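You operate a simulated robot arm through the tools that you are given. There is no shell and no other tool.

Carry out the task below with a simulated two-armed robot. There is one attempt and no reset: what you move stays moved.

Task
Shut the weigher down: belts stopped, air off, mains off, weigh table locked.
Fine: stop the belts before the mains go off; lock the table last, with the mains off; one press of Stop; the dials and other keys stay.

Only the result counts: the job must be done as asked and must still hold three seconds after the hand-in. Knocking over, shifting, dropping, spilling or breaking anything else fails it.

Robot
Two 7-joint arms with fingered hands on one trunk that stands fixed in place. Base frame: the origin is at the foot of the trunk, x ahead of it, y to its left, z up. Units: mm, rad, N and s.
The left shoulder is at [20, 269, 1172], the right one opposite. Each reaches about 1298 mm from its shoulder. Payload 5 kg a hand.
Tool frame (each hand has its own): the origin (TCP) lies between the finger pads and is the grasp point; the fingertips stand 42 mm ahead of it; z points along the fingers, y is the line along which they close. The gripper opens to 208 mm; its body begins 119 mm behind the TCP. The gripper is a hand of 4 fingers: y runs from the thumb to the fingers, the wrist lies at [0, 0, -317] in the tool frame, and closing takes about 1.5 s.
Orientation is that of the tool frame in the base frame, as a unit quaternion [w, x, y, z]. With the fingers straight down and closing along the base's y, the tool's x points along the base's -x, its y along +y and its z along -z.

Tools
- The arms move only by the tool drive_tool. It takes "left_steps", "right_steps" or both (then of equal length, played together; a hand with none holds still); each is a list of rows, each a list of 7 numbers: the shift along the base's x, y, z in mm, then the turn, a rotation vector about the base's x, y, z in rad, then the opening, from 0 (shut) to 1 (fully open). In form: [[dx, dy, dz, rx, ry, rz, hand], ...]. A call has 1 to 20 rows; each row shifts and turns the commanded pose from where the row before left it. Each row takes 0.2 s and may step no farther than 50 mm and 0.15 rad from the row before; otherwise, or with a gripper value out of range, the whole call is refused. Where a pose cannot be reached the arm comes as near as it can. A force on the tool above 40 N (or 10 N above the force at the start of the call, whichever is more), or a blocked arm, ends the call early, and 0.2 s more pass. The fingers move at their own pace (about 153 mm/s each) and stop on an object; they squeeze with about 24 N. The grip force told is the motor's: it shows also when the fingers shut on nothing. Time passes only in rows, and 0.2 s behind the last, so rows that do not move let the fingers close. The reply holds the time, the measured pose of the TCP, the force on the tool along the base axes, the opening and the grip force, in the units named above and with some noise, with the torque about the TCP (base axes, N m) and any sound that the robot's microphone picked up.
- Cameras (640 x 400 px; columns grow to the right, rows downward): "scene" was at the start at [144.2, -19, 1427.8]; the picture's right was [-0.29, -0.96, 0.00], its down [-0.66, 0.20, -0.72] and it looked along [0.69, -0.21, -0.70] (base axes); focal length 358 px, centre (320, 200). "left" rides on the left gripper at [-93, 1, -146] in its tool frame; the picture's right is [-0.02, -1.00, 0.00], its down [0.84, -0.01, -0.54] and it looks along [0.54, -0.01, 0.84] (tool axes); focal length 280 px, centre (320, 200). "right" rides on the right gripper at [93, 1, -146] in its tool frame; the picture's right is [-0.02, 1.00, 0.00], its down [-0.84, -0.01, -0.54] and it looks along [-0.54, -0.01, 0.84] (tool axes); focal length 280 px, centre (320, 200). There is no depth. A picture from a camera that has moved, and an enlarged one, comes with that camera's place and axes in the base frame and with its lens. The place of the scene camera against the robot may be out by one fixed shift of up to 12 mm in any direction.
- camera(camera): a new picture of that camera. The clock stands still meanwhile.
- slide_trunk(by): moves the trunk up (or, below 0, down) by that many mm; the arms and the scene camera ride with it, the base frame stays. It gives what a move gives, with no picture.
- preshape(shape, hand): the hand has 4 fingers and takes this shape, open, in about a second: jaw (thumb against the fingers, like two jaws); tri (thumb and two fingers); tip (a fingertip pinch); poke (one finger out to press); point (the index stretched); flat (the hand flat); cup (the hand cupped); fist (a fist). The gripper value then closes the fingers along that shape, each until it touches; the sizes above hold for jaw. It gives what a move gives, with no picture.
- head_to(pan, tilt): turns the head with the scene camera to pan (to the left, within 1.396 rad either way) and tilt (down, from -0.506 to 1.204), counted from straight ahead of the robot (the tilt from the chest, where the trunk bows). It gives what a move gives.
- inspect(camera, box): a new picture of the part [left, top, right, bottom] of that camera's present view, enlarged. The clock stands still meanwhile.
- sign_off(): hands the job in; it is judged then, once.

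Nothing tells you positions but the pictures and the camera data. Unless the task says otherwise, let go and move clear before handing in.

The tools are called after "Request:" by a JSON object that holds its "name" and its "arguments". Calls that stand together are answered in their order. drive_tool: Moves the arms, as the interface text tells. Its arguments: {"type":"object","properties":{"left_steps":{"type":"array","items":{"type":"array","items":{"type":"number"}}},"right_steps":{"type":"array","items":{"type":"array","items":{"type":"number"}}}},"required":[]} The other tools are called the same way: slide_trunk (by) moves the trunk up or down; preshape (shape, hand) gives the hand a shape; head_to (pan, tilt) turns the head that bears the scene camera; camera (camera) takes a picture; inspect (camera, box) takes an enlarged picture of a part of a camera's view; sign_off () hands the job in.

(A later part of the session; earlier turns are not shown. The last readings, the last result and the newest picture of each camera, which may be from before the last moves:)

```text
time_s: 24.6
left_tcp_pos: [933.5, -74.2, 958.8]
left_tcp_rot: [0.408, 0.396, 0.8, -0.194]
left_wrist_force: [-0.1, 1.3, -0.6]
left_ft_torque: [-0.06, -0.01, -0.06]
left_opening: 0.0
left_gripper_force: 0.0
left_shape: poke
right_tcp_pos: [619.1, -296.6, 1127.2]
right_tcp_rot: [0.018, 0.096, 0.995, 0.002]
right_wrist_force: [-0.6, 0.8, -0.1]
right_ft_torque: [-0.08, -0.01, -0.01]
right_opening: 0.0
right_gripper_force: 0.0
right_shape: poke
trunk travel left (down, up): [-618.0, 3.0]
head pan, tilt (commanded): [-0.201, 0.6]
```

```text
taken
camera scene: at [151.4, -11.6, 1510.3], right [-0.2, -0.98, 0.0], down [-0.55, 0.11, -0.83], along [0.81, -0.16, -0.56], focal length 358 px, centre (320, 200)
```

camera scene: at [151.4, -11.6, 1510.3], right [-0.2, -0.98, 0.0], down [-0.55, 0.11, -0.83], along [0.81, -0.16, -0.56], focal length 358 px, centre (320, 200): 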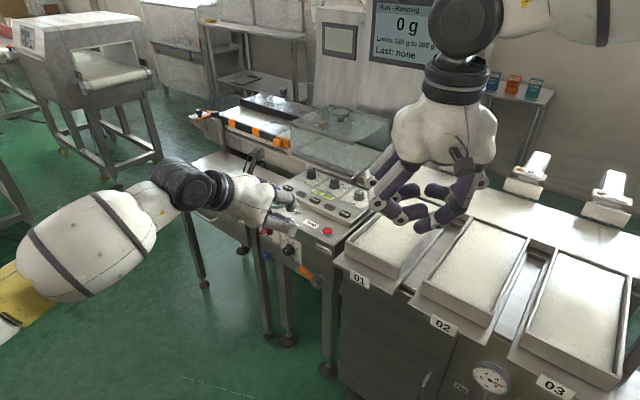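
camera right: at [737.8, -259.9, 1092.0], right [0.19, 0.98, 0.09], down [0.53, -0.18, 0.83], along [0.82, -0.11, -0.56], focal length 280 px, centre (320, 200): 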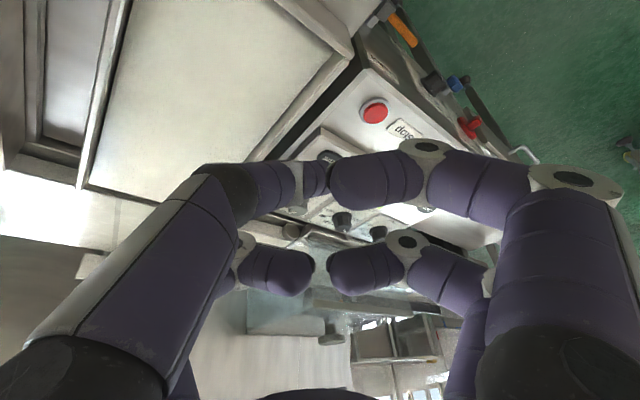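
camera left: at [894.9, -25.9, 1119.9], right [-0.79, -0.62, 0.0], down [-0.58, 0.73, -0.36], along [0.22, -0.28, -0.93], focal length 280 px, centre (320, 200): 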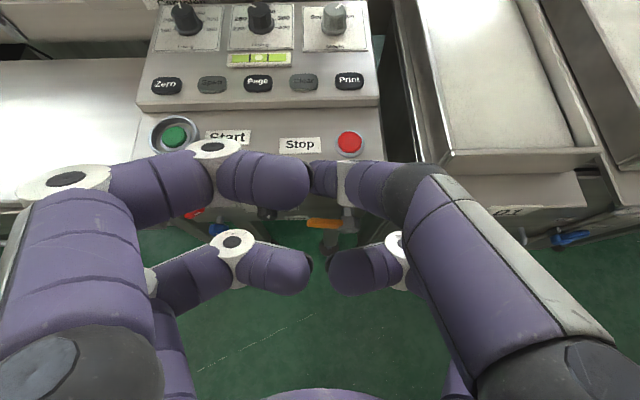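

The left arm gets there well. A fresh sighting puts Stop at about (989, -208, 803), so I'll move to 50 mm above it.

Request:
{"name": "drive_tool", "arguments": {"left_steps": [[11.1, -28.2, -17, 0.0296, 0.0229, 0, 1], [11.1, -28.2, -17, 0.0296, 0.0229, 0, 1], [11.1, -28.2, -17, 0.0296, 0.0229, 0, 1], [11.1, -28.2, -17, 0.0296, 0.0229, 0, 1], [0, 0, 0, 0, 0, 0, 1]]}}

Request:
{"name": "camera", "arguments": {"camera": "left"}}

Request:
{"name": "inspect", "arguments": {"camera": "scene", "box": [220, 130, 420, 270]}}

Request:
{"name": "camera", "arguments": {"camera": "right"}}

```text
time_s: 25.8
left_tcp_pos: [976.9, -183.1, 891.3]
left_tcp_rot: [0.346, 0.41, 0.827, -0.165]
left_wrist_force: [-0.5, 0.2, 0.0]
left_ft_torque: [-0.09, 0.03, -0.08]
left_opening: 0.0
left_gripper_force: 0.1
left_shape: poke
right_tcp_pos: [618.0, -298.4, 1127.7]
right_tcp_rot: [0.019, 0.096, 0.995, 0.003]
right_wrist_force: [-0.9, 0.9, 0.4]
right_ft_torque: [-0.1, 0.04, -0.03]
right_opening: 0.0
right_gripper_force: 0.2
right_shape: poke
trunk travel left (down, up): [-618.0, 3.0]
head pan, tilt (commanded): [-0.201, 0.6]
```

```text
taken
camera left: at [954.2, -153.7, 1059.9], right [-0.79, -0.62, 0.0], down [-0.6, 0.77, -0.22], along [0.13, -0.17, -0.98], focal length 280 px, centre (320, 200)
```

left: 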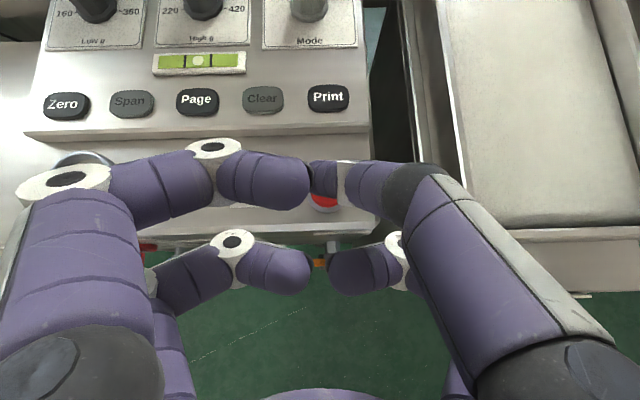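

```text
2.86 times, centred on (320, 200) of scene
camera zoom: at [151.4, -11.6, 1510.3], right [-0.2, -0.98, 0.0], down [-0.55, 0.11, -0.83], along [0.81, -0.16, -0.56], focal length 1022 px, centre (320, 200)
```

zoom: 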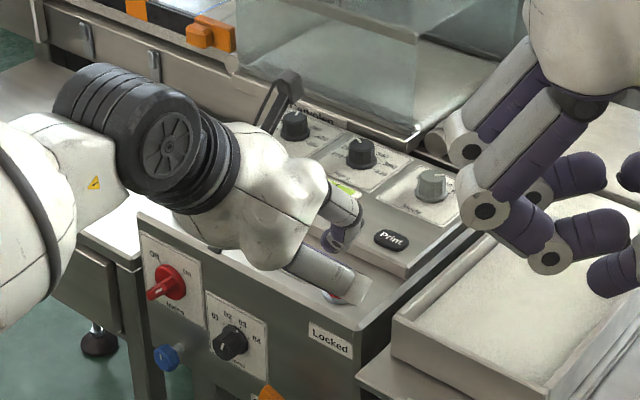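

```text
taken
camera right: at [521.0, -278.4, 1270.2], right [0.21, 0.98, 0.01], down [0.8, -0.18, 0.57], along [0.56, -0.11, -0.82], focal length 280 px, centre (320, 200)
```

right: 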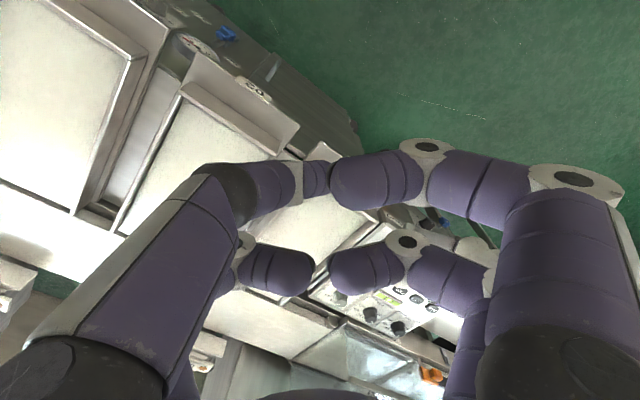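

The fingertip sits almost exactly above Stop, but the lower curled fingers are a bit close to the panel at 45 degrees. I'll steepen the hand slightly and come down 30 mm, then check again.

Request:
{"name": "drive_tool", "arguments": {"left_steps": [[1, -1.5, 1.5, 0.0514, 0.0397, 0, 1], [1, -1.5, 1.5, 0.0514, 0.0397, 0, 1], [0, 0, -10, 0, 0, 0, 1], [0, 0, -10, 0, 0, 0, 1], [0, 0, -10, 0, 0, 0, 1], [0, 0, 0, 0, 0, 0, 1]]}}

Request:
{"name": "camera", "arguments": {"camera": "left"}}

Request:
{"name": "inspect", "arguments": {"camera": "left", "box": [240, 110, 440, 260]}}

Request:
{"name": "inspect", "arguments": {"camera": "scene", "box": [260, 160, 380, 260]}}

```text
time_s: 27.2
left_tcp_pos: [978.5, -192.2, 867.7]
left_tcp_rot: [0.292, 0.422, 0.847, -0.139]
left_wrist_force: [0.6, -0.8, -0.5]
left_ft_torque: [0.0, -0.03, -0.02]
left_opening: 0.0
left_gripper_force: 0.0
left_shape: poke
right_tcp_pos: [618.3, -298.1, 1127.3]
right_tcp_rot: [0.018, 0.098, 0.995, 0.004]
right_wrist_force: [-0.1, 0.3, 0.2]
right_ft_torque: [-0.02, 0.0, 0.0]
right_opening: 0.0
right_gripper_force: 0.0
right_shape: poke
trunk travel left (down, up): [-618.0, 3.0]
head pan, tilt (commanded): [-0.201, 0.6]
```

```text
taken
camera left: at [967.9, -179.3, 1039.8], right [-0.79, -0.62, 0.0], down [-0.61, 0.79, -0.09], along [0.06, -0.07, -1.0], focal length 280 px, centre (320, 200)
```

left: 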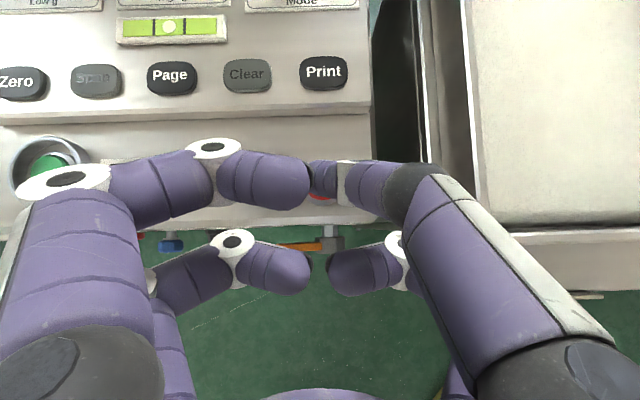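

```text
2.67 times, centred on (340, 185) of left
camera zoom: at [967.9, -179.3, 1039.8], right [-0.79, -0.62, 0.0], down [-0.61, 0.79, -0.09], along [0.06, -0.07, -1.0], focal length 748 px, centre (267, 240)
```

zoom: 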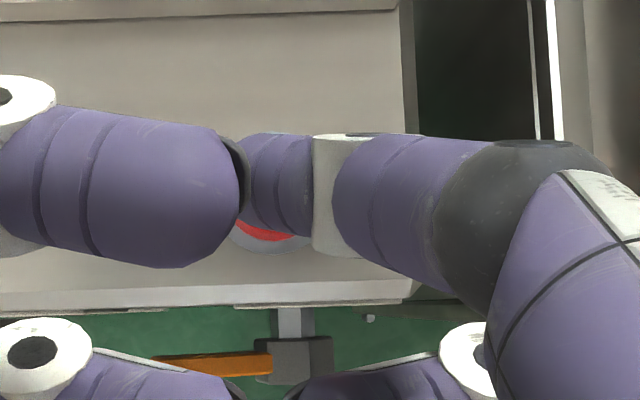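

```text
4.00 times, centred on (320, 210) of scene
camera zoom: at [151.1, -12.5, 1510.3], right [-0.2, -0.98, 0.0], down [-0.55, 0.11, -0.83], along [0.81, -0.16, -0.56], focal length 1431 px, centre (320, 160)
```

zoom: 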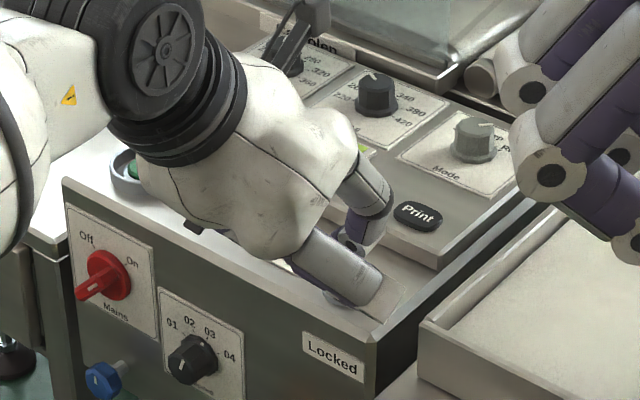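

The fingertip is about 34 mm above the button and 6 to 7 mm short of its centre. I'll correct that sideways error while lowering most of the way.

Request:
{"name": "drive_tool", "arguments": {"left_steps": [[2, -2.5, -5, 0, 0, 0, 1], [2, -2.5, -5, 0, 0, 0, 1], [0.5, -0.7, -5, 0, 0, 0, 1], [0, 0, -5, 0, 0, 0, 1], [0, 0, 0, 0, 0, 0, 1]]}}

Request:
{"name": "inspect", "arguments": {"camera": "left", "box": [240, 110, 440, 260]}}

Request:
{"name": "inspect", "arguments": {"camera": "scene", "box": [260, 160, 380, 260]}}

```text
time_s: 28.4
left_tcp_pos: [985.0, -196.3, 848.0]
left_tcp_rot: [0.292, 0.421, 0.847, -0.138]
left_wrist_force: [0.4, -0.2, 0.6]
left_ft_torque: [-0.05, -0.03, 0.0]
left_opening: 0.2
left_gripper_force: 0.0
left_shape: poke
right_tcp_pos: [618.7, -298.4, 1125.5]
right_tcp_rot: [0.018, 0.097, 0.995, 0.002]
right_wrist_force: [0.6, -0.2, -0.3]
right_ft_torque: [-0.02, 0.0, -0.01]
right_opening: 0.0
right_gripper_force: 0.0
right_shape: poke
trunk travel left (down, up): [-618.0, 3.0]
head pan, tilt (commanded): [-0.201, 0.6]
```

```text
2.67 times, centred on (340, 185) of left
camera zoom: at [975.3, -185.2, 1019.9], right [-0.79, -0.62, 0.0], down [-0.61, 0.79, -0.09], along [0.06, -0.07, -1.0], focal length 748 px, centre (267, 240)
```

zoom: 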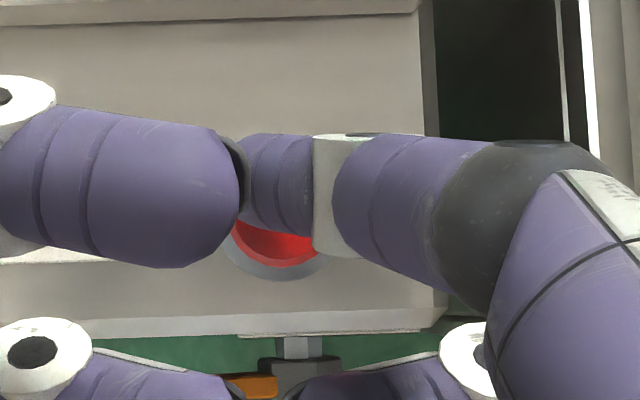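

```text
4.00 times, centred on (320, 210) of scene
camera zoom: at [151.3, -12.4, 1510.3], right [-0.2, -0.98, 0.0], down [-0.55, 0.11, -0.83], along [0.81, -0.16, -0.56], focal length 1431 px, centre (320, 160)
```

zoom: 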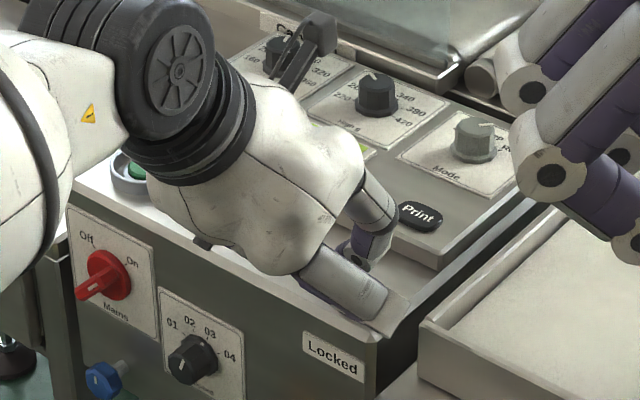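

The tip is above the button and only 3 to 5 mm off its centre. I'll make that small correction and lower slowly until contact.

Request:
{"name": "drive_tool", "arguments": {"left_steps": [[-1.5, 1.5, -3, 0, 0, 0, 1], [-1.5, 1.5, -3, 0, 0, 0, 1], [0, 0, -3, 0, 0, 0, 1], [0, 0, -3, 0, 0, 0, 1], [0, 0, 0, 0, 0, 0, 1]]}}

Request:
{"name": "inspect", "arguments": {"camera": "left", "box": [240, 110, 440, 260]}}

```text
time_s: 29.6
left_tcp_pos: [980.3, -195.8, 838.4]
left_tcp_rot: [0.294, 0.422, 0.846, -0.139]
left_wrist_force: [1.9, -4.3, 31.5]
left_ft_torque: [-0.45, -0.4, 0.02]
left_opening: 0.0
left_gripper_force: 0.0
left_shape: poke
right_tcp_pos: [616.1, -298.9, 1128.4]
right_tcp_rot: [0.018, 0.098, 0.995, 0.003]
right_wrist_force: [-0.2, -0.1, -0.7]
right_ft_torque: [0.02, -0.01, -0.01]
right_opening: 0.1
right_gripper_force: 0.1
right_shape: poke
trunk travel left (down, up): [-618.0, 3.0]
head pan, tilt (commanded): [-0.201, 0.6]
heard: click
```

```text
2.67 times, centred on (340, 185) of left
camera zoom: at [969.7, -183.3, 1011.0], right [-0.79, -0.61, 0.0], down [-0.61, 0.79, -0.09], along [0.06, -0.07, -1.0], focal length 748 px, centre (267, 240)
```

zoom: 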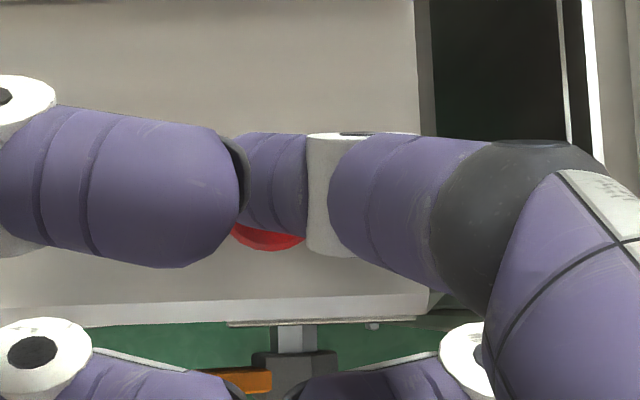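

I heard a click and the force is about 31 N, so Stop has been pressed. I'll lift straight off and check the display.

Request:
{"name": "drive_tool", "arguments": {"left_steps": [[0, 0, 20, 0, 0, 0, 1], [0, 0, 30, 0, 0, 0, 1], [-10, 15, 40, 0, 0, 0, 1], [-15, 25, 30, 0, 0, 0, 1], [-15, 25, 30, 0, 0, 0, 1]]}}

Request:
{"name": "head_to", "arguments": {"pan": -0.35, "tilt": 0.4}}

Request:
{"name": "camera", "arguments": {"camera": "scene"}}

Request:
{"name": "camera", "arguments": {"camera": "left"}}

```text
time_s: 30.8
left_tcp_pos: [938.0, -129.2, 988.1]
left_tcp_rot: [0.291, 0.42, 0.848, -0.138]
left_wrist_force: [-1.1, 0.8, -0.2]
left_ft_torque: [0.0, -0.15, 0.09]
left_opening: 0.2
left_gripper_force: 0.0
left_shape: poke
right_tcp_pos: [617.6, -298.4, 1128.4]
right_tcp_rot: [0.019, 0.097, 0.995, 0.002]
right_wrist_force: [-0.5, 1.2, 0.7]
right_ft_torque: [-0.14, -0.07, 0.03]
right_opening: 0.0
right_gripper_force: 0.0
right_shape: poke
trunk travel left (down, up): [-618.0, 3.0]
head pan, tilt (commanded): [-0.201, 0.6]
```

```text
time_s: 31.5
left_tcp_pos: [940.3, -130.8, 985.7]
left_tcp_rot: [0.291, 0.421, 0.847, -0.138]
left_wrist_force: [-0.1, 0.4, 0.5]
left_ft_torque: [-0.01, -0.01, 0.0]
left_opening: 0.0
left_gripper_force: 0.0
left_shape: poke
right_tcp_pos: [616.7, -299.7, 1126.1]
right_tcp_rot: [0.017, 0.097, 0.995, 0.003]
right_wrist_force: [-0.1, -0.1, 0.6]
right_ft_torque: [-0.02, -0.07, 0.02]
right_opening: 0.0
right_gripper_force: 0.0
right_shape: poke
trunk travel left (down, up): [-618.0, 3.0]
head pan, tilt (commanded): [-0.351, 0.4]
```

```text
taken
camera scene: at [151.3, -26.3, 1528.5], right [-0.34, -0.94, 0.0], down [-0.37, 0.13, -0.92], along [0.87, -0.32, -0.39], focal length 358 px, centre (320, 200)
```

scene: 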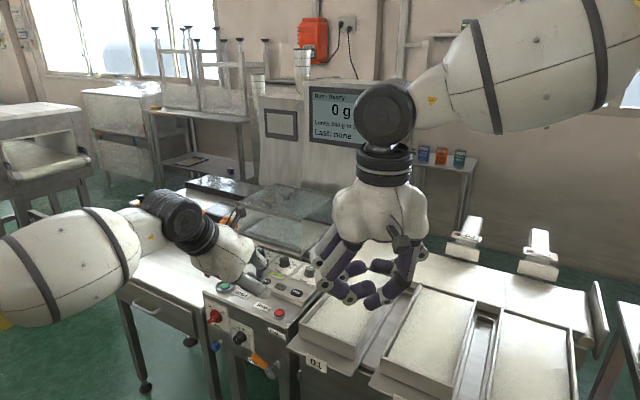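

```text
taken
camera left: at [929.8, -119.3, 1158.7], right [-0.79, -0.62, 0.0], down [-0.61, 0.79, -0.09], along [0.06, -0.07, -1.0], focal length 280 px, centre (320, 200)
```

left: 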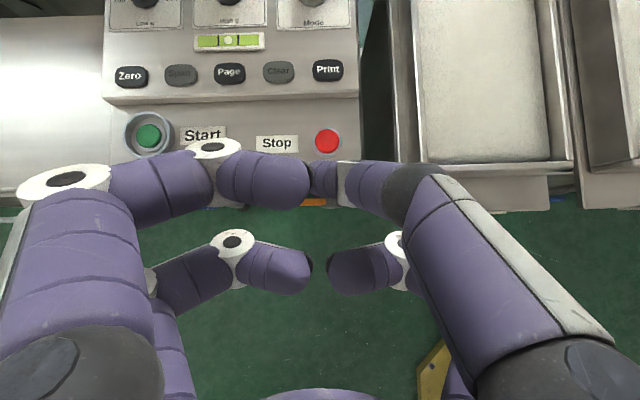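

The display now reads "Run - Ready" and the beacon is out, so the belts have stopped. Next comes the air valve on the cabinet front, and I'll look at it closely.

Request:
{"name": "head_to", "arguments": {"pan": -0.8, "tilt": 0.95}}

Request:
{"name": "camera", "arguments": {"camera": "scene"}}

Request:
{"name": "inspect", "arguments": {"camera": "right", "box": [120, 0, 320, 120]}}

```text
time_s: 32.5
left_tcp_pos: [940.5, -130.7, 987.3]
left_tcp_rot: [0.292, 0.422, 0.847, -0.139]
left_wrist_force: [0.2, -0.2, 0.5]
left_ft_torque: [-0.04, 0.0, -0.01]
left_opening: 0.2
left_gripper_force: 0.1
left_shape: poke
right_tcp_pos: [617.2, -299.6, 1126.3]
right_tcp_rot: [0.018, 0.097, 0.995, 0.003]
right_wrist_force: [0.5, -0.9, 0.3]
right_ft_torque: [0.0, 0.04, 0.01]
right_opening: 0.0
right_gripper_force: 0.1
right_shape: poke
trunk travel left (down, up): [-618.0, 3.0]
head pan, tilt (commanded): [-0.799, 0.949]
```

```text
taken
camera scene: at [115.5, -46.9, 1481.9], right [-0.72, -0.7, 0.0], down [-0.57, 0.58, -0.58], along [0.41, -0.42, -0.81], focal length 358 px, centre (320, 200)
```

scene: 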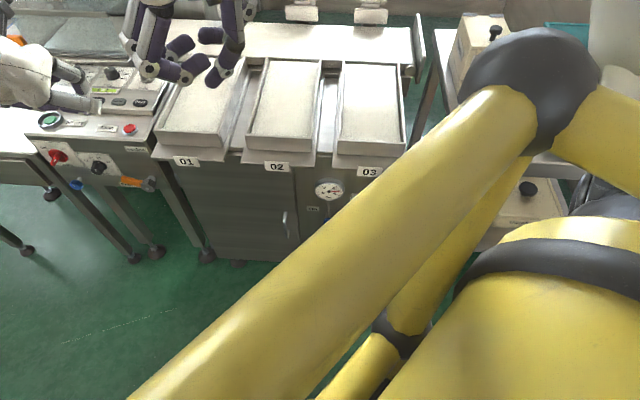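

```text
3.20 times, centred on (220, 60) of right
camera zoom: at [520.9, -279.6, 1269.9], right [0.21, 0.98, 0.01], down [0.8, -0.18, 0.57], along [0.56, -0.11, -0.82], focal length 897 px, centre (640, 648)
```

zoom: 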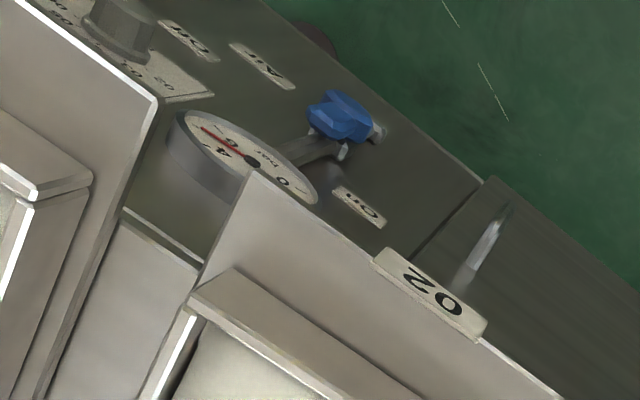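

The robot's own yellow frame hides the valve from this angle. Before lowering the trunk I want to know how much room the left elbow has near the left trolley, so I'll look there now while the left arm is stretched out.

Request:
{"name": "head_to", "arguments": {"pan": 0.75, "tilt": 0.7}}

Request:
{"name": "camera", "arguments": {"camera": "scene"}}

Request:
{"name": "head_to", "arguments": {"pan": 0.2, "tilt": 0.9}}

Request:
{"name": "camera", "arguments": {"camera": "scene"}}

```text
time_s: 34.1
left_tcp_pos: [939.3, -130.6, 986.9]
left_tcp_rot: [0.291, 0.421, 0.848, -0.138]
left_wrist_force: [0.4, -0.1, -0.1]
left_ft_torque: [-0.02, -0.01, -0.01]
left_opening: 0.1
left_gripper_force: 0.1
left_shape: poke
right_tcp_pos: [619.0, -299.3, 1127.0]
right_tcp_rot: [0.018, 0.097, 0.995, 0.002]
right_wrist_force: [0.2, 0.3, -0.4]
right_ft_torque: [0.0, 0.03, -0.02]
right_opening: 0.0
right_gripper_force: 0.2
right_shape: poke
trunk travel left (down, up): [-618.0, 3.0]
head pan, tilt (commanded): [0.75, 0.7]
```

```text
taken
camera scene: at [126.9, 63.1, 1501.6], right [0.68, -0.73, 0.0], down [-0.47, -0.44, -0.76], along [0.56, 0.52, -0.64], focal length 358 px, centre (320, 200)
```

scene: 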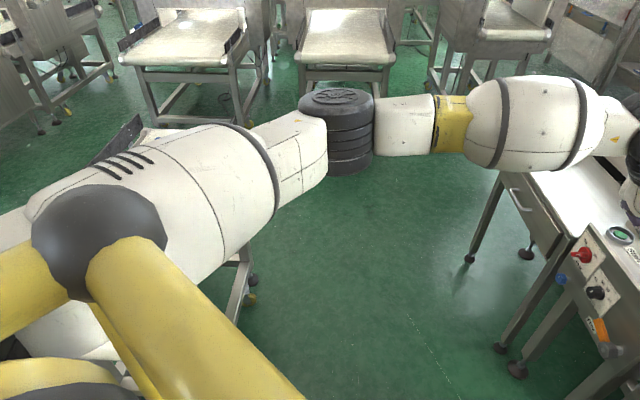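

```text
time_s: 35.1
left_tcp_pos: [940.8, -130.8, 986.2]
left_tcp_rot: [0.292, 0.421, 0.848, -0.138]
left_wrist_force: [0.4, 0.2, -0.2]
left_ft_torque: [0.03, 0.02, 0.01]
left_opening: 0.0
left_gripper_force: 0.1
left_shape: poke
right_tcp_pos: [617.3, -299.4, 1126.9]
right_tcp_rot: [0.017, 0.098, 0.995, 0.003]
right_wrist_force: [0.1, 0.0, -0.2]
right_ft_torque: [0.0, 0.0, 0.0]
right_opening: 0.0
right_gripper_force: 0.0
right_shape: poke
trunk travel left (down, up): [-618.0, 3.0]
head pan, tilt (commanded): [0.201, 0.901]
```

```text
taken
camera scene: at [138.7, 20.3, 1485.5], right [0.2, -0.98, 0.0], down [-0.77, -0.16, -0.62], along [0.61, 0.12, -0.78], focal length 358 px, centre (320, 200)
```

scene: 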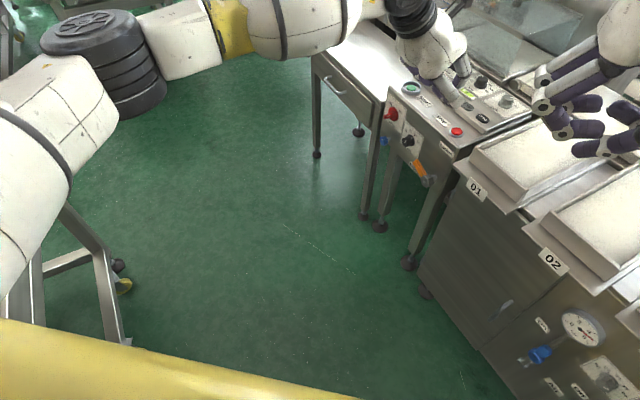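

The left elbow is well clear of the trolley when the arm is stretched out. The air valve shows at the lower right of this view, so I'll zoom in on it.

Request:
{"name": "inspect", "arguments": {"camera": "scene", "box": [500, 290, 640, 400]}}

Request:
{"name": "inspect", "arguments": {"camera": "scene", "box": [370, 70, 480, 190]}}

```text
3.64 times, centred on (570, 345) of scene
camera zoom: at [138.7, 20.3, 1485.5], right [0.2, -0.98, 0.0], down [-0.77, -0.16, -0.62], along [0.61, 0.12, -0.78], focal length 1301 px, centre (-589, -327)
```

zoom: 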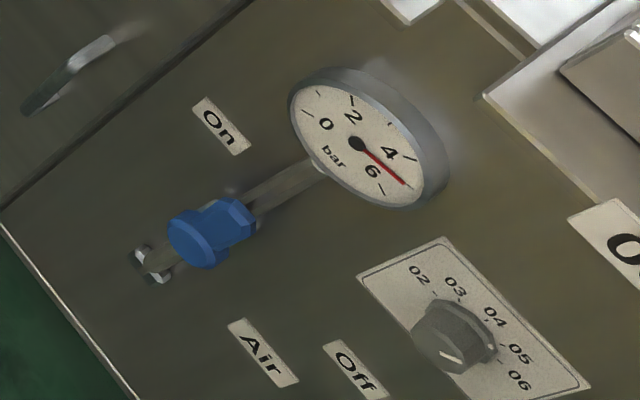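

```text
3.33 times, centred on (425, 130) of scene
camera zoom: at [138.7, 20.3, 1485.5], right [0.2, -0.98, 0.0], down [-0.77, -0.16, -0.62], along [0.61, 0.12, -0.78], focal length 1193 px, centre (-30, 433)
```

zoom: 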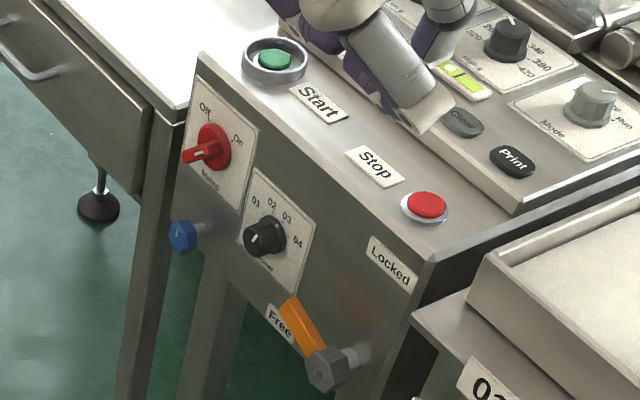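

I can't tell the valve's exact shape from above, so I need a lower view. I'll pull the left hand off the console front, bring the right hand back and turn it toward the valve, then lower the trunk.

Request:
{"name": "drive_tool", "arguments": {"left_steps": [[-9, 38, 5, 0, 0, 0, 1], [-9, 38, 5, 0, 0, 0, 1], [-9, 38, 5, 0, 0, 0, 1], [-9, 38, 5, 0, 0, 0, 1]], "right_steps": [[-45, 4, 0, 0, 0, -0.14, 1], [-45, 4, 0, 0, 0, -0.14, 1], [-45, 4, 0, 0, 0, -0.14, 1], [-45, 4, 0, 0, 0, -0.14, 1]]}}

Request:
{"name": "slide_trunk", "arguments": {"by": -200}}

Request:
{"name": "camera", "arguments": {"camera": "scene"}}

Request:
{"name": "camera", "arguments": {"camera": "right"}}

```text
time_s: 36.1
left_tcp_pos: [902.3, 19.8, 1008.5]
left_tcp_rot: [0.293, 0.422, 0.847, -0.139]
left_wrist_force: [-0.4, -1.1, 2.8]
left_ft_torque: [0.16, -0.02, 0.13]
left_opening: 0.2
left_gripper_force: 0.1
left_shape: poke
right_tcp_pos: [445.5, -360.4, 1156.7]
right_tcp_rot: [0.009, 0.359, 0.933, 0.009]
right_wrist_force: [-1.5, 0.1, 1.0]
right_ft_torque: [-0.09, -0.13, 0.0]
right_opening: 0.0
right_gripper_force: 0.2
right_shape: poke
right hand out of reach, approached as far as the arm can: row 3, 4
trunk travel left (down, up): [-618.0, 3.0]
head pan, tilt (commanded): [0.201, 0.901]
```

```text
time_s: 38.2
left_tcp_pos: [906.0, 23.6, 806.9]
left_tcp_rot: [0.292, 0.422, 0.847, -0.139]
left_wrist_force: [0.0, -0.6, 0.6]
left_ft_torque: [0.02, 0.01, -0.01]
left_opening: 0.1
left_gripper_force: 0.0
left_shape: poke
right_tcp_pos: [450.5, -360.9, 945.9]
right_tcp_rot: [-0.001, 0.358, 0.934, 0.007]
right_wrist_force: [-0.2, 0.3, 0.3]
right_ft_torque: [0.01, -0.01, -0.02]
right_opening: 0.0
right_gripper_force: 0.0
right_shape: poke
trunk travel left (down, up): [-418.0, 203.0]
head pan, tilt (commanded): [0.201, 0.901]
```

```text
taken
camera scene: at [147.7, 20.3, 1284.3], right [0.2, -0.98, 0.0], down [-0.77, -0.16, -0.62], along [0.61, 0.12, -0.78], focal length 358 px, centre (320, 200)
```

scene: 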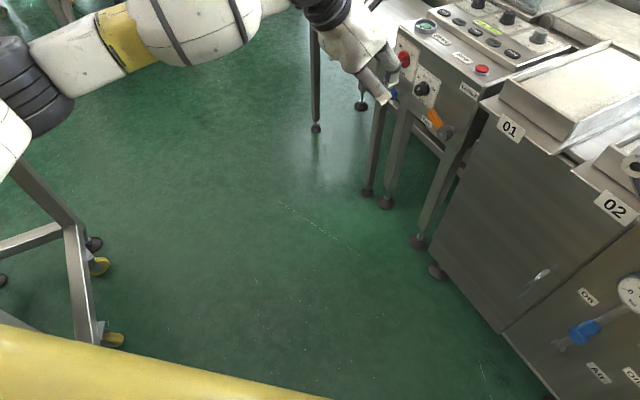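

```text
taken
camera right: at [381.7, -299.3, 1092.4], right [0.68, 0.73, 0.01], down [0.62, -0.58, 0.53], along [0.4, -0.36, -0.85], focal length 280 px, centre (320, 200)
```

right: 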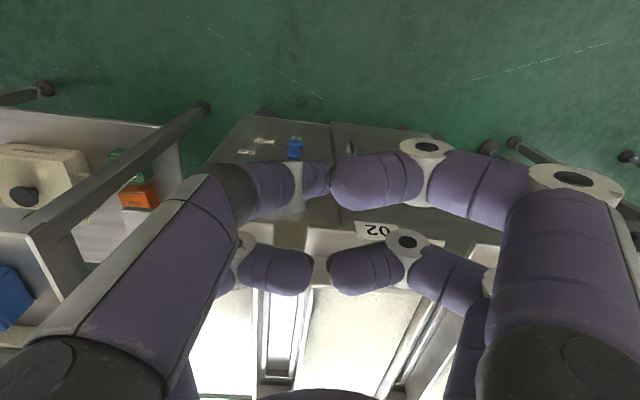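

The valve is in the right camera's view now. I'll enlarge it.

Request:
{"name": "inspect", "arguments": {"camera": "right", "box": [210, 100, 350, 200]}}

Request:
{"name": "inspect", "arguments": {"camera": "scene", "box": [520, 270, 640, 400]}}

```text
4.00 times, centred on (280, 150) of right
camera zoom: at [381.7, -299.3, 1092.4], right [0.68, 0.73, 0.01], down [0.62, -0.58, 0.53], along [0.4, -0.36, -0.85], focal length 1122 px, centre (480, 400)
```

zoom: 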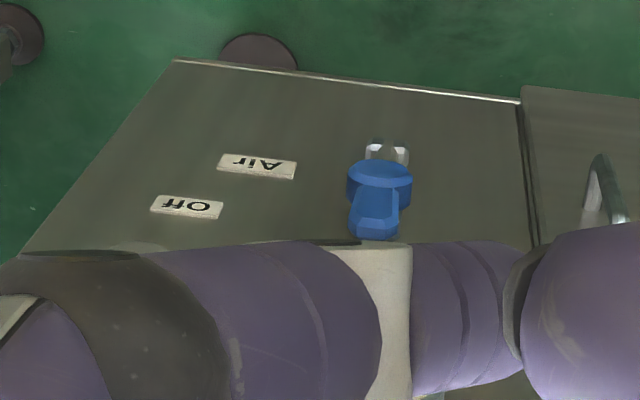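

```text
3.08 times, centred on (580, 335) of scene
camera zoom: at [147.7, 20.3, 1284.3], right [0.2, -0.98, 0.0], down [-0.77, -0.16, -0.62], along [0.61, 0.12, -0.78], focal length 1101 px, centre (-480, -215)
```

zoom: 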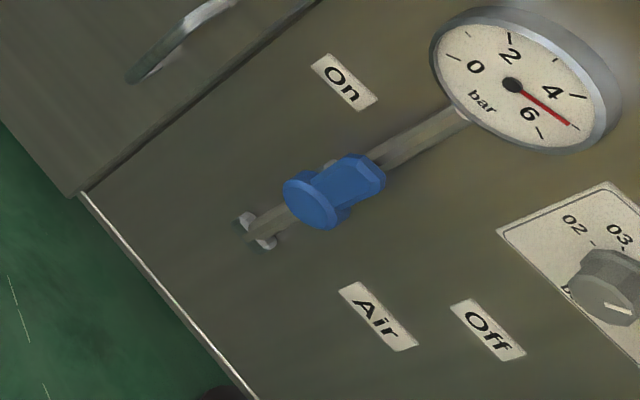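

The blue lever points up along its pipe, which is On, and its hub is near (513, -492, 498). Off is a quarter turn to the right. Before lowering further I'll check where the right elbow and the other parts are.

Request:
{"name": "head_to", "arguments": {"pan": -0.7, "tilt": 0.5}}

Request:
{"name": "camera", "arguments": {"camera": "scene"}}

Request:
{"name": "head_to", "arguments": {"pan": -1.3, "tilt": 0.4}}

Request:
{"name": "camera", "arguments": {"camera": "scene"}}

Request:
{"name": "camera", "arguments": {"camera": "left"}}

```text
time_s: 39.5
left_tcp_pos: [904.4, 22.8, 805.6]
left_tcp_rot: [0.292, 0.422, 0.847, -0.139]
left_wrist_force: [-0.7, -0.5, -0.3]
left_ft_torque: [-0.03, -0.02, 0.0]
left_opening: 0.0
left_gripper_force: 0.1
left_shape: poke
right_tcp_pos: [452.5, -360.6, 943.9]
right_tcp_rot: [-0.001, 0.358, 0.934, 0.006]
right_wrist_force: [0.5, -0.3, 0.1]
right_ft_torque: [0.0, -0.01, -0.01]
right_opening: 0.0
right_gripper_force: 0.0
right_shape: poke
trunk travel left (down, up): [-418.0, 203.0]
head pan, tilt (commanded): [-0.7, 0.499]
```

```text
taken
camera scene: at [143.8, -53.4, 1317.8], right [-0.64, -0.77, 0.0], down [-0.37, 0.31, -0.88], along [0.67, -0.56, -0.48], focal length 358 px, centre (320, 200)
```

scene: 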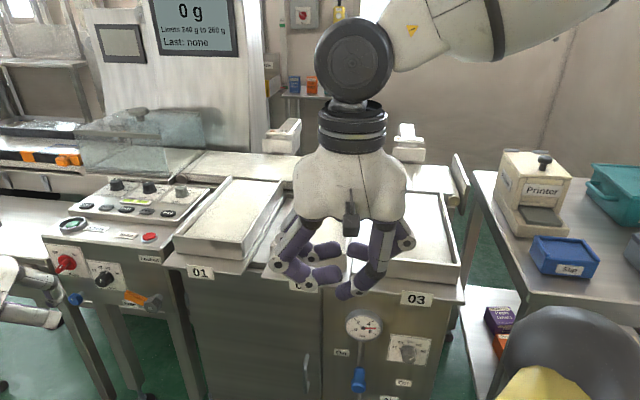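

```text
time_s: 40.5
left_tcp_pos: [906.0, 23.7, 806.1]
left_tcp_rot: [0.292, 0.421, 0.848, -0.138]
left_wrist_force: [0.5, 0.7, -0.7]
left_ft_torque: [0.03, -0.01, 0.01]
left_opening: 0.0
left_gripper_force: 0.1
left_shape: poke
right_tcp_pos: [451.7, -361.5, 944.6]
right_tcp_rot: [-0.001, 0.358, 0.934, 0.006]
right_wrist_force: [0.8, -0.7, 0.1]
right_ft_torque: [-0.01, -0.01, -0.02]
right_opening: 0.3
right_gripper_force: 0.0
right_shape: poke
trunk travel left (down, up): [-418.0, 203.0]
head pan, tilt (commanded): [-1.3, 0.4]
```

```text
taken
camera scene: at [99.0, -84.0, 1327.0], right [-0.96, -0.27, 0.0], down [-0.1, 0.38, -0.92], along [0.25, -0.89, -0.39], focal length 358 px, centre (320, 200)
```

scene: 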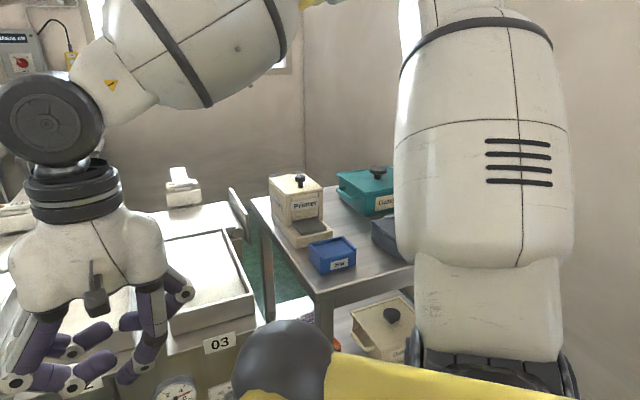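

```text
taken
camera left: at [894.7, 35.0, 977.5], right [-0.79, -0.62, 0.0], down [-0.61, 0.79, -0.09], along [0.06, -0.07, -1.0], focal length 280 px, centre (320, 200)
```

left: 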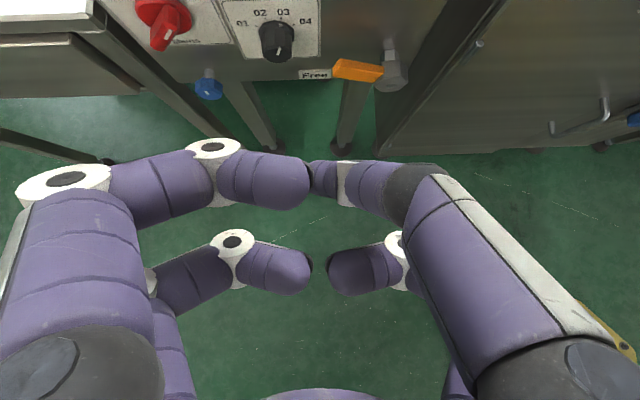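

The right upper arm rises almost straight up, so its elbow is clear of the trays. I'll get a frontal zoom of the valve from the earlier head angle.

Request:
{"name": "head_to", "arguments": {"pan": -0.75, "tilt": 0.7}}

Request:
{"name": "camera", "arguments": {"camera": "scene"}}

Request:
{"name": "inspect", "arguments": {"camera": "scene", "box": [290, 240, 450, 360]}}

```text
time_s: 41.4
left_tcp_pos: [904.4, 23.8, 806.4]
left_tcp_rot: [0.292, 0.422, 0.847, -0.139]
left_wrist_force: [-0.9, 0.8, 0.2]
left_ft_torque: [-0.01, -0.03, -0.02]
left_opening: 0.0
left_gripper_force: 0.1
left_shape: poke
right_tcp_pos: [451.8, -360.9, 944.9]
right_tcp_rot: [-0.001, 0.357, 0.934, 0.005]
right_wrist_force: [0.0, 0.2, -0.2]
right_ft_torque: [-0.02, 0.0, 0.02]
right_opening: 0.0
right_gripper_force: 0.1
right_shape: poke
trunk travel left (down, up): [-418.0, 203.0]
head pan, tilt (commanded): [-0.75, 0.7]
```

```text
taken
camera scene: at [136.2, -52.8, 1300.2], right [-0.68, -0.73, 0.0], down [-0.47, 0.44, -0.77], along [0.56, -0.52, -0.64], focal length 358 px, centre (320, 200)
```

scene: 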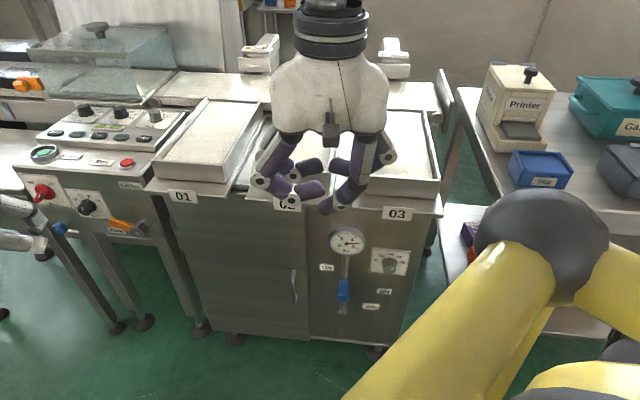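

```text
3.33 times, centred on (370, 300) of scene
camera zoom: at [136.2, -52.8, 1300.2], right [-0.68, -0.73, 0.0], down [-0.47, 0.44, -0.77], along [0.56, -0.52, -0.64], focal length 1193 px, centre (153, -133)
```

zoom: 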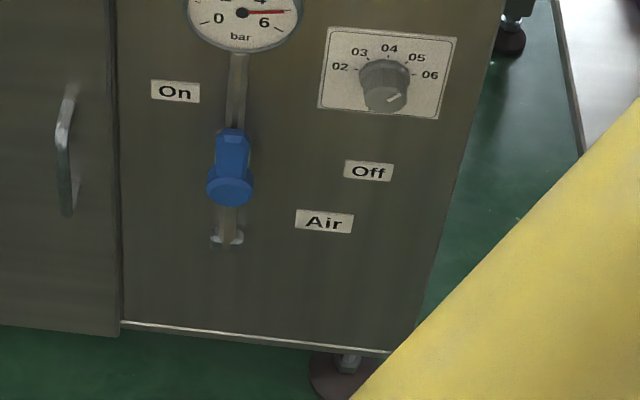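

This frontal view settles it: the lever points up to On, and Off is to the right. I'll open the right hand to jaw and tilt it toward the panel, so that its left-hand fingers can push the lever over.

Request:
{"name": "preshape", "arguments": {"shape": "jaw", "hand": "right"}}

Request:
{"name": "drive_tool", "arguments": {"right_steps": [[0, 0, 0, -0.113, -0.0825, 0, 0.6], [0, 0, 0, -0.113, -0.0825, 0, 0.6], [0, 0, 0, -0.113, -0.0825, 0, 0.6], [0, 0, 0, -0.113, -0.0825, 0, 0.6], [0, 0, 0, 0, 0, 0, 0.6]]}}

Request:
{"name": "camera", "arguments": {"camera": "scene"}}

Request:
{"name": "camera", "arguments": {"camera": "right"}}

```text
time_s: 42.3
left_tcp_pos: [904.3, 24.3, 806.8]
left_tcp_rot: [0.292, 0.421, 0.848, -0.139]
left_wrist_force: [-0.1, 0.0, 0.6]
left_ft_torque: [0.01, 0.01, 0.0]
left_opening: 0.0
left_gripper_force: 0.0
left_shape: poke
right_tcp_pos: [451.2, -361.8, 944.7]
right_tcp_rot: [-0.001, 0.358, 0.934, 0.005]
right_wrist_force: [0.3, -0.8, -0.7]
right_ft_torque: [0.0, 0.01, -0.04]
right_opening: 208.1
right_gripper_force: 0.0
right_shape: jaw
trunk travel left (down, up): [-418.0, 203.0]
head pan, tilt (commanded): [-0.75, 0.7]
```

```text
time_s: 43.5
left_tcp_pos: [904.2, 23.7, 804.7]
left_tcp_rot: [0.292, 0.421, 0.847, -0.139]
left_wrist_force: [-0.7, 0.6, 0.0]
left_ft_torque: [0.03, -0.04, 0.03]
left_opening: 0.0
left_gripper_force: 0.1
left_shape: poke
right_tcp_pos: [447.8, -540.8, 1056.5]
right_tcp_rot: [0.22, 0.332, 0.907, -0.136]
right_wrist_force: [-0.3, 0.2, -0.2]
right_ft_torque: [0.02, 0.0, -0.01]
right_opening: 125.3
right_gripper_force: 0.0
right_shape: jaw
right hand out of reach, approached as far as the arm can: row 1, 2, 3, 4
trunk travel left (down, up): [-418.0, 203.0]
head pan, tilt (commanded): [-0.75, 0.7]
```

```text
taken
camera scene: at [135.9, -52.7, 1300.0], right [-0.68, -0.73, 0.0], down [-0.47, 0.44, -0.76], along [0.56, -0.52, -0.64], focal length 358 px, centre (320, 200)
```

scene: 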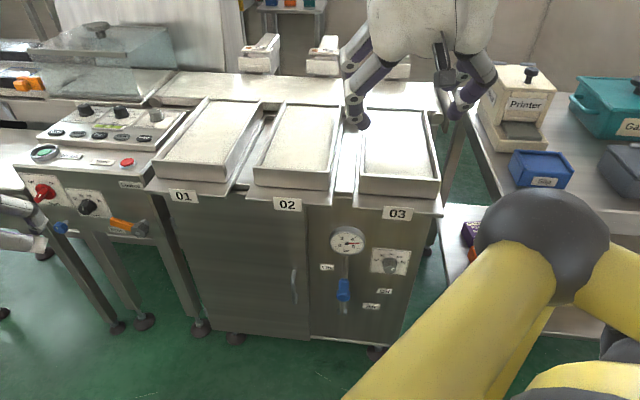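

```text
taken
camera right: at [340.0, -432.1, 1137.6], right [0.67, 0.74, -0.09], down [0.4, -0.25, 0.88], along [0.62, -0.63, -0.46], focal length 280 px, centre (320, 200)
```

right: 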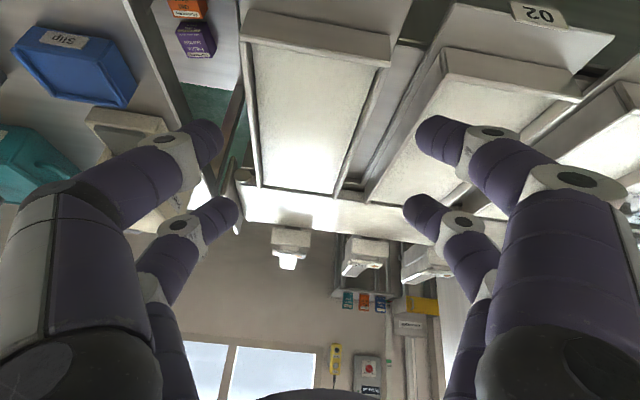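

The right arm can't tilt outward here: the hand swung away above tray 03 instead, without touching anything. The left arm points this way naturally, so I'll raise the right hand clear and give the valve to the left hand, trying the tip shape on it.

Request:
{"name": "drive_tool", "arguments": {"right_steps": [[-2, 42, 20, 0.113, 0.0825, 0, 0.6], [-2, 42, 20, 0.113, 0.0825, 0, 0.6], [-2, 42, 20, 0.113, 0.0825, 0, 0.6], [-2, 42, 20, 0.113, 0.0825, 0, 0.6], [0, 0, 0, 0, 0, 0.1, 0.6], [0, 0, 0, 0, 0, 0.1, 0.6], [0, 0, 0, 0, 0, 0.1, 0.6]]}}

Request:
{"name": "preshape", "arguments": {"shape": "tip", "hand": "left"}}

Request:
{"name": "camera", "arguments": {"camera": "left"}}

Request:
{"name": "camera", "arguments": {"camera": "scene"}}

```text
time_s: 45.1
left_tcp_pos: [904.0, 23.5, 806.0]
left_tcp_rot: [0.292, 0.422, 0.847, -0.139]
left_wrist_force: [-0.4, 0.3, 0.5]
left_ft_torque: [0.01, 0.02, -0.05]
left_opening: 0.2
left_gripper_force: 0.0
left_shape: poke
right_tcp_pos: [441.9, -373.0, 1136.6]
right_tcp_rot: [-0.003, 0.213, 0.977, 0.006]
right_wrist_force: [-0.4, 0.1, 0.4]
right_ft_torque: [-0.02, 0.04, 0.0]
right_opening: 125.2
right_gripper_force: 0.0
right_shape: jaw
trunk travel left (down, up): [-418.0, 203.0]
head pan, tilt (commanded): [-0.75, 0.7]
```

```text
time_s: 46.0
left_tcp_pos: [904.9, 23.4, 805.0]
left_tcp_rot: [0.292, 0.422, 0.847, -0.138]
left_wrist_force: [0.1, -0.1, 0.5]
left_ft_torque: [0.02, 0.0, 0.01]
left_opening: 208.0
left_gripper_force: 0.2
left_shape: tip
right_tcp_pos: [440.8, -373.3, 1136.7]
right_tcp_rot: [-0.002, 0.215, 0.977, 0.006]
right_wrist_force: [-0.6, -0.2, -0.8]
right_ft_torque: [0.0, 0.01, 0.03]
right_opening: 124.9
right_gripper_force: 0.0
right_shape: jaw
trunk travel left (down, up): [-418.0, 203.0]
head pan, tilt (commanded): [-0.75, 0.7]
```

```text
taken
camera left: at [894.7, 35.0, 977.6], right [-0.79, -0.62, 0.0], down [-0.61, 0.79, -0.09], along [0.06, -0.07, -1.0], focal length 280 px, centre (320, 200)
```

left: 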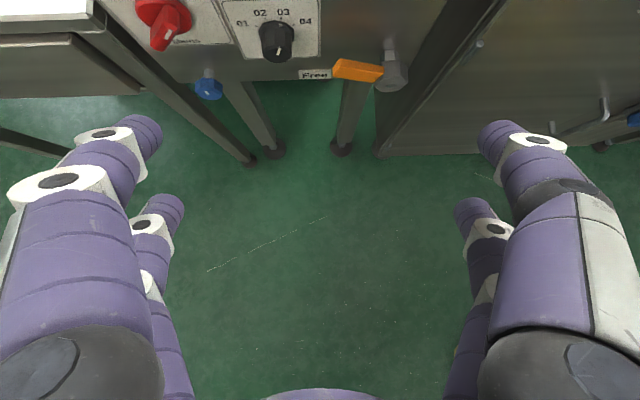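

```text
taken
camera scene: at [136.2, -52.7, 1300.2], right [-0.68, -0.73, 0.0], down [-0.47, 0.44, -0.76], along [0.56, -0.52, -0.64], focal length 358 px, centre (320, 200)
```

scene: 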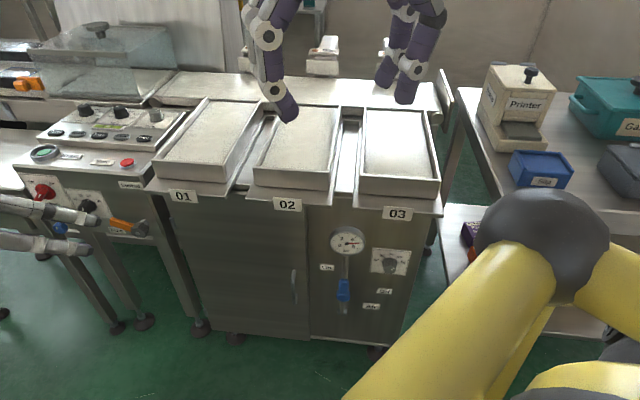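

In the tip shape the open hand looks like jaw. I'll close it partly in free air to see how the fingers come together.

Request:
{"name": "drive_tool", "arguments": {"left_steps": [[0, 0, 0, 0, 0, 0, 0.3], [0, 0, 0, 0, 0, 0, 0.3], [0, 0, 0, 0, 0, 0, 0.3]]}}

Request:
{"name": "camera", "arguments": {"camera": "left"}}

Request:
{"name": "drive_tool", "arguments": {"left_steps": [[0, 0, 0, 0, 0, 0, 0.0], [0, 0, 0, 0, 0, 0, 0.0], [0, 0, 0, 0, 0, 0, 0.0]]}}

Request:
{"name": "camera", "arguments": {"camera": "left"}}

```text
time_s: 46.8
left_tcp_pos: [904.6, 22.6, 806.1]
left_tcp_rot: [0.292, 0.422, 0.847, -0.139]
left_wrist_force: [-0.1, -0.2, -0.3]
left_ft_torque: [0.01, -0.01, 0.02]
left_opening: 62.9
left_gripper_force: 0.1
left_shape: tip
right_tcp_pos: [441.4, -373.4, 1136.0]
right_tcp_rot: [-0.001, 0.214, 0.977, 0.006]
right_wrist_force: [0.6, 0.1, -0.5]
right_ft_torque: [-0.02, 0.01, -0.01]
right_opening: 125.4
right_gripper_force: 0.0
right_shape: jaw
trunk travel left (down, up): [-418.0, 203.0]
head pan, tilt (commanded): [-0.75, 0.7]
```

```text
taken
camera left: at [894.7, 35.0, 977.5], right [-0.79, -0.62, 0.0], down [-0.61, 0.79, -0.09], along [0.06, -0.07, -1.0], focal length 280 px, centre (320, 200)
```

left: 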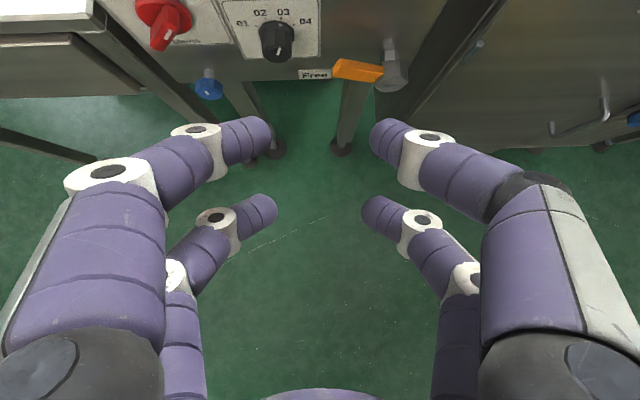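

```text
time_s: 47.6
left_tcp_pos: [904.3, 23.4, 806.4]
left_tcp_rot: [0.291, 0.421, 0.848, -0.139]
left_wrist_force: [0.1, 0.3, -0.2]
left_ft_torque: [-0.01, -0.01, -0.01]
left_opening: 0.0
left_gripper_force: 24.5
left_shape: tip
right_tcp_pos: [441.3, -372.3, 1137.0]
right_tcp_rot: [-0.002, 0.213, 0.977, 0.006]
right_wrist_force: [-0.1, -0.6, 0.0]
right_ft_torque: [-0.04, 0.01, -0.01]
right_opening: 125.1
right_gripper_force: 0.1
right_shape: jaw
trunk travel left (down, up): [-418.0, 203.0]
head pan, tilt (commanded): [-0.75, 0.7]
```

```text
taken
camera left: at [894.7, 35.0, 977.5], right [-0.79, -0.62, 0.0], down [-0.61, 0.79, -0.09], along [0.06, -0.07, -1.0], focal length 280 px, centre (320, 200)
```

left: 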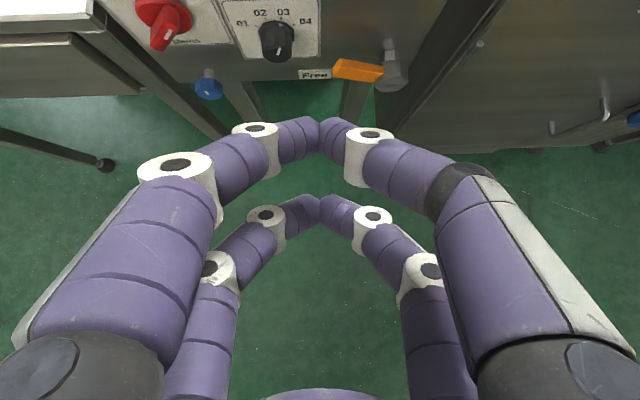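

Closed, the hand is a broad two-pronged arch. Fully open, the fingers point nearly straight ahead and make better pegs for pushing the lever. I'll open the left hand, lift the right hand higher and lower the trunk somewhat.

Request:
{"name": "preshape", "arguments": {"shape": "jaw", "hand": "left"}}

Request:
{"name": "drive_tool", "arguments": {"right_steps": [[0, 0, 30, 0, 0, 0, 0.6], [0, 0, 30, 0, 0, 0, 0.6], [0, 0, 30, 0, 0, 0, 0.6], [0, 0, 30, 0, 0, 0, 0.6]]}}

Request:
{"name": "slide_trunk", "arguments": {"by": -140}}

Request:
{"name": "camera", "arguments": {"camera": "scene"}}

```text
time_s: 48.5
left_tcp_pos: [904.5, 23.6, 806.1]
left_tcp_rot: [0.292, 0.422, 0.847, -0.138]
left_wrist_force: [0.4, 0.0, -0.3]
left_ft_torque: [0.02, 0.01, 0.0]
left_opening: 207.7
left_gripper_force: 0.0
left_shape: jaw
right_tcp_pos: [441.5, -372.1, 1136.3]
right_tcp_rot: [-0.003, 0.214, 0.977, 0.007]
right_wrist_force: [-0.8, 0.4, 0.7]
right_ft_torque: [0.0, -0.05, 0.0]
right_opening: 125.1
right_gripper_force: 0.0
right_shape: jaw
trunk travel left (down, up): [-418.0, 203.0]
head pan, tilt (commanded): [-0.75, 0.7]
```

```text
time_s: 49.5
left_tcp_pos: [904.5, 24.1, 806.9]
left_tcp_rot: [0.292, 0.422, 0.847, -0.139]
left_wrist_force: [-0.8, 0.4, 1.2]
left_ft_torque: [0.02, 0.02, 0.0]
left_opening: 208.0
left_gripper_force: 0.0
left_shape: jaw
right_tcp_pos: [441.0, -372.6, 1255.0]
right_tcp_rot: [-0.002, 0.214, 0.977, 0.006]
right_wrist_force: [-1.1, 0.5, 0.3]
right_ft_torque: [0.0, -0.04, -0.01]
right_opening: 125.0
right_gripper_force: 0.2
right_shape: jaw
trunk travel left (down, up): [-418.0, 203.0]
head pan, tilt (commanded): [-0.75, 0.7]
```

```text
time_s: 51.2
left_tcp_pos: [904.4, 23.5, 667.4]
left_tcp_rot: [0.292, 0.421, 0.848, -0.138]
left_wrist_force: [-0.9, 0.0, 0.4]
left_ft_torque: [0.02, 0.0, 0.03]
left_opening: 208.0
left_gripper_force: 0.1
left_shape: jaw
right_tcp_pos: [441.0, -372.2, 1116.3]
right_tcp_rot: [-0.002, 0.213, 0.977, 0.006]
right_wrist_force: [0.5, 0.2, 0.1]
right_ft_torque: [-0.01, -0.07, 0.0]
right_opening: 124.9
right_gripper_force: 0.0
right_shape: jaw
trunk travel left (down, up): [-278.0, 343.0]
head pan, tilt (commanded): [-0.75, 0.7]
```

```text
taken
camera scene: at [169.7, -52.7, 1154.4], right [-0.68, -0.73, 0.0], down [-0.47, 0.44, -0.77], along [0.56, -0.52, -0.64], focal length 358 px, centre (320, 200)
```

scene: 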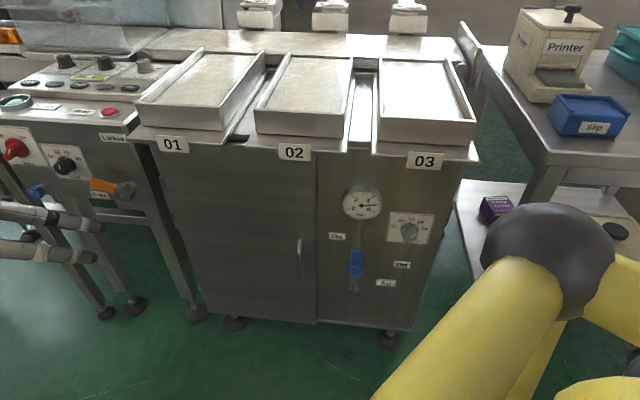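

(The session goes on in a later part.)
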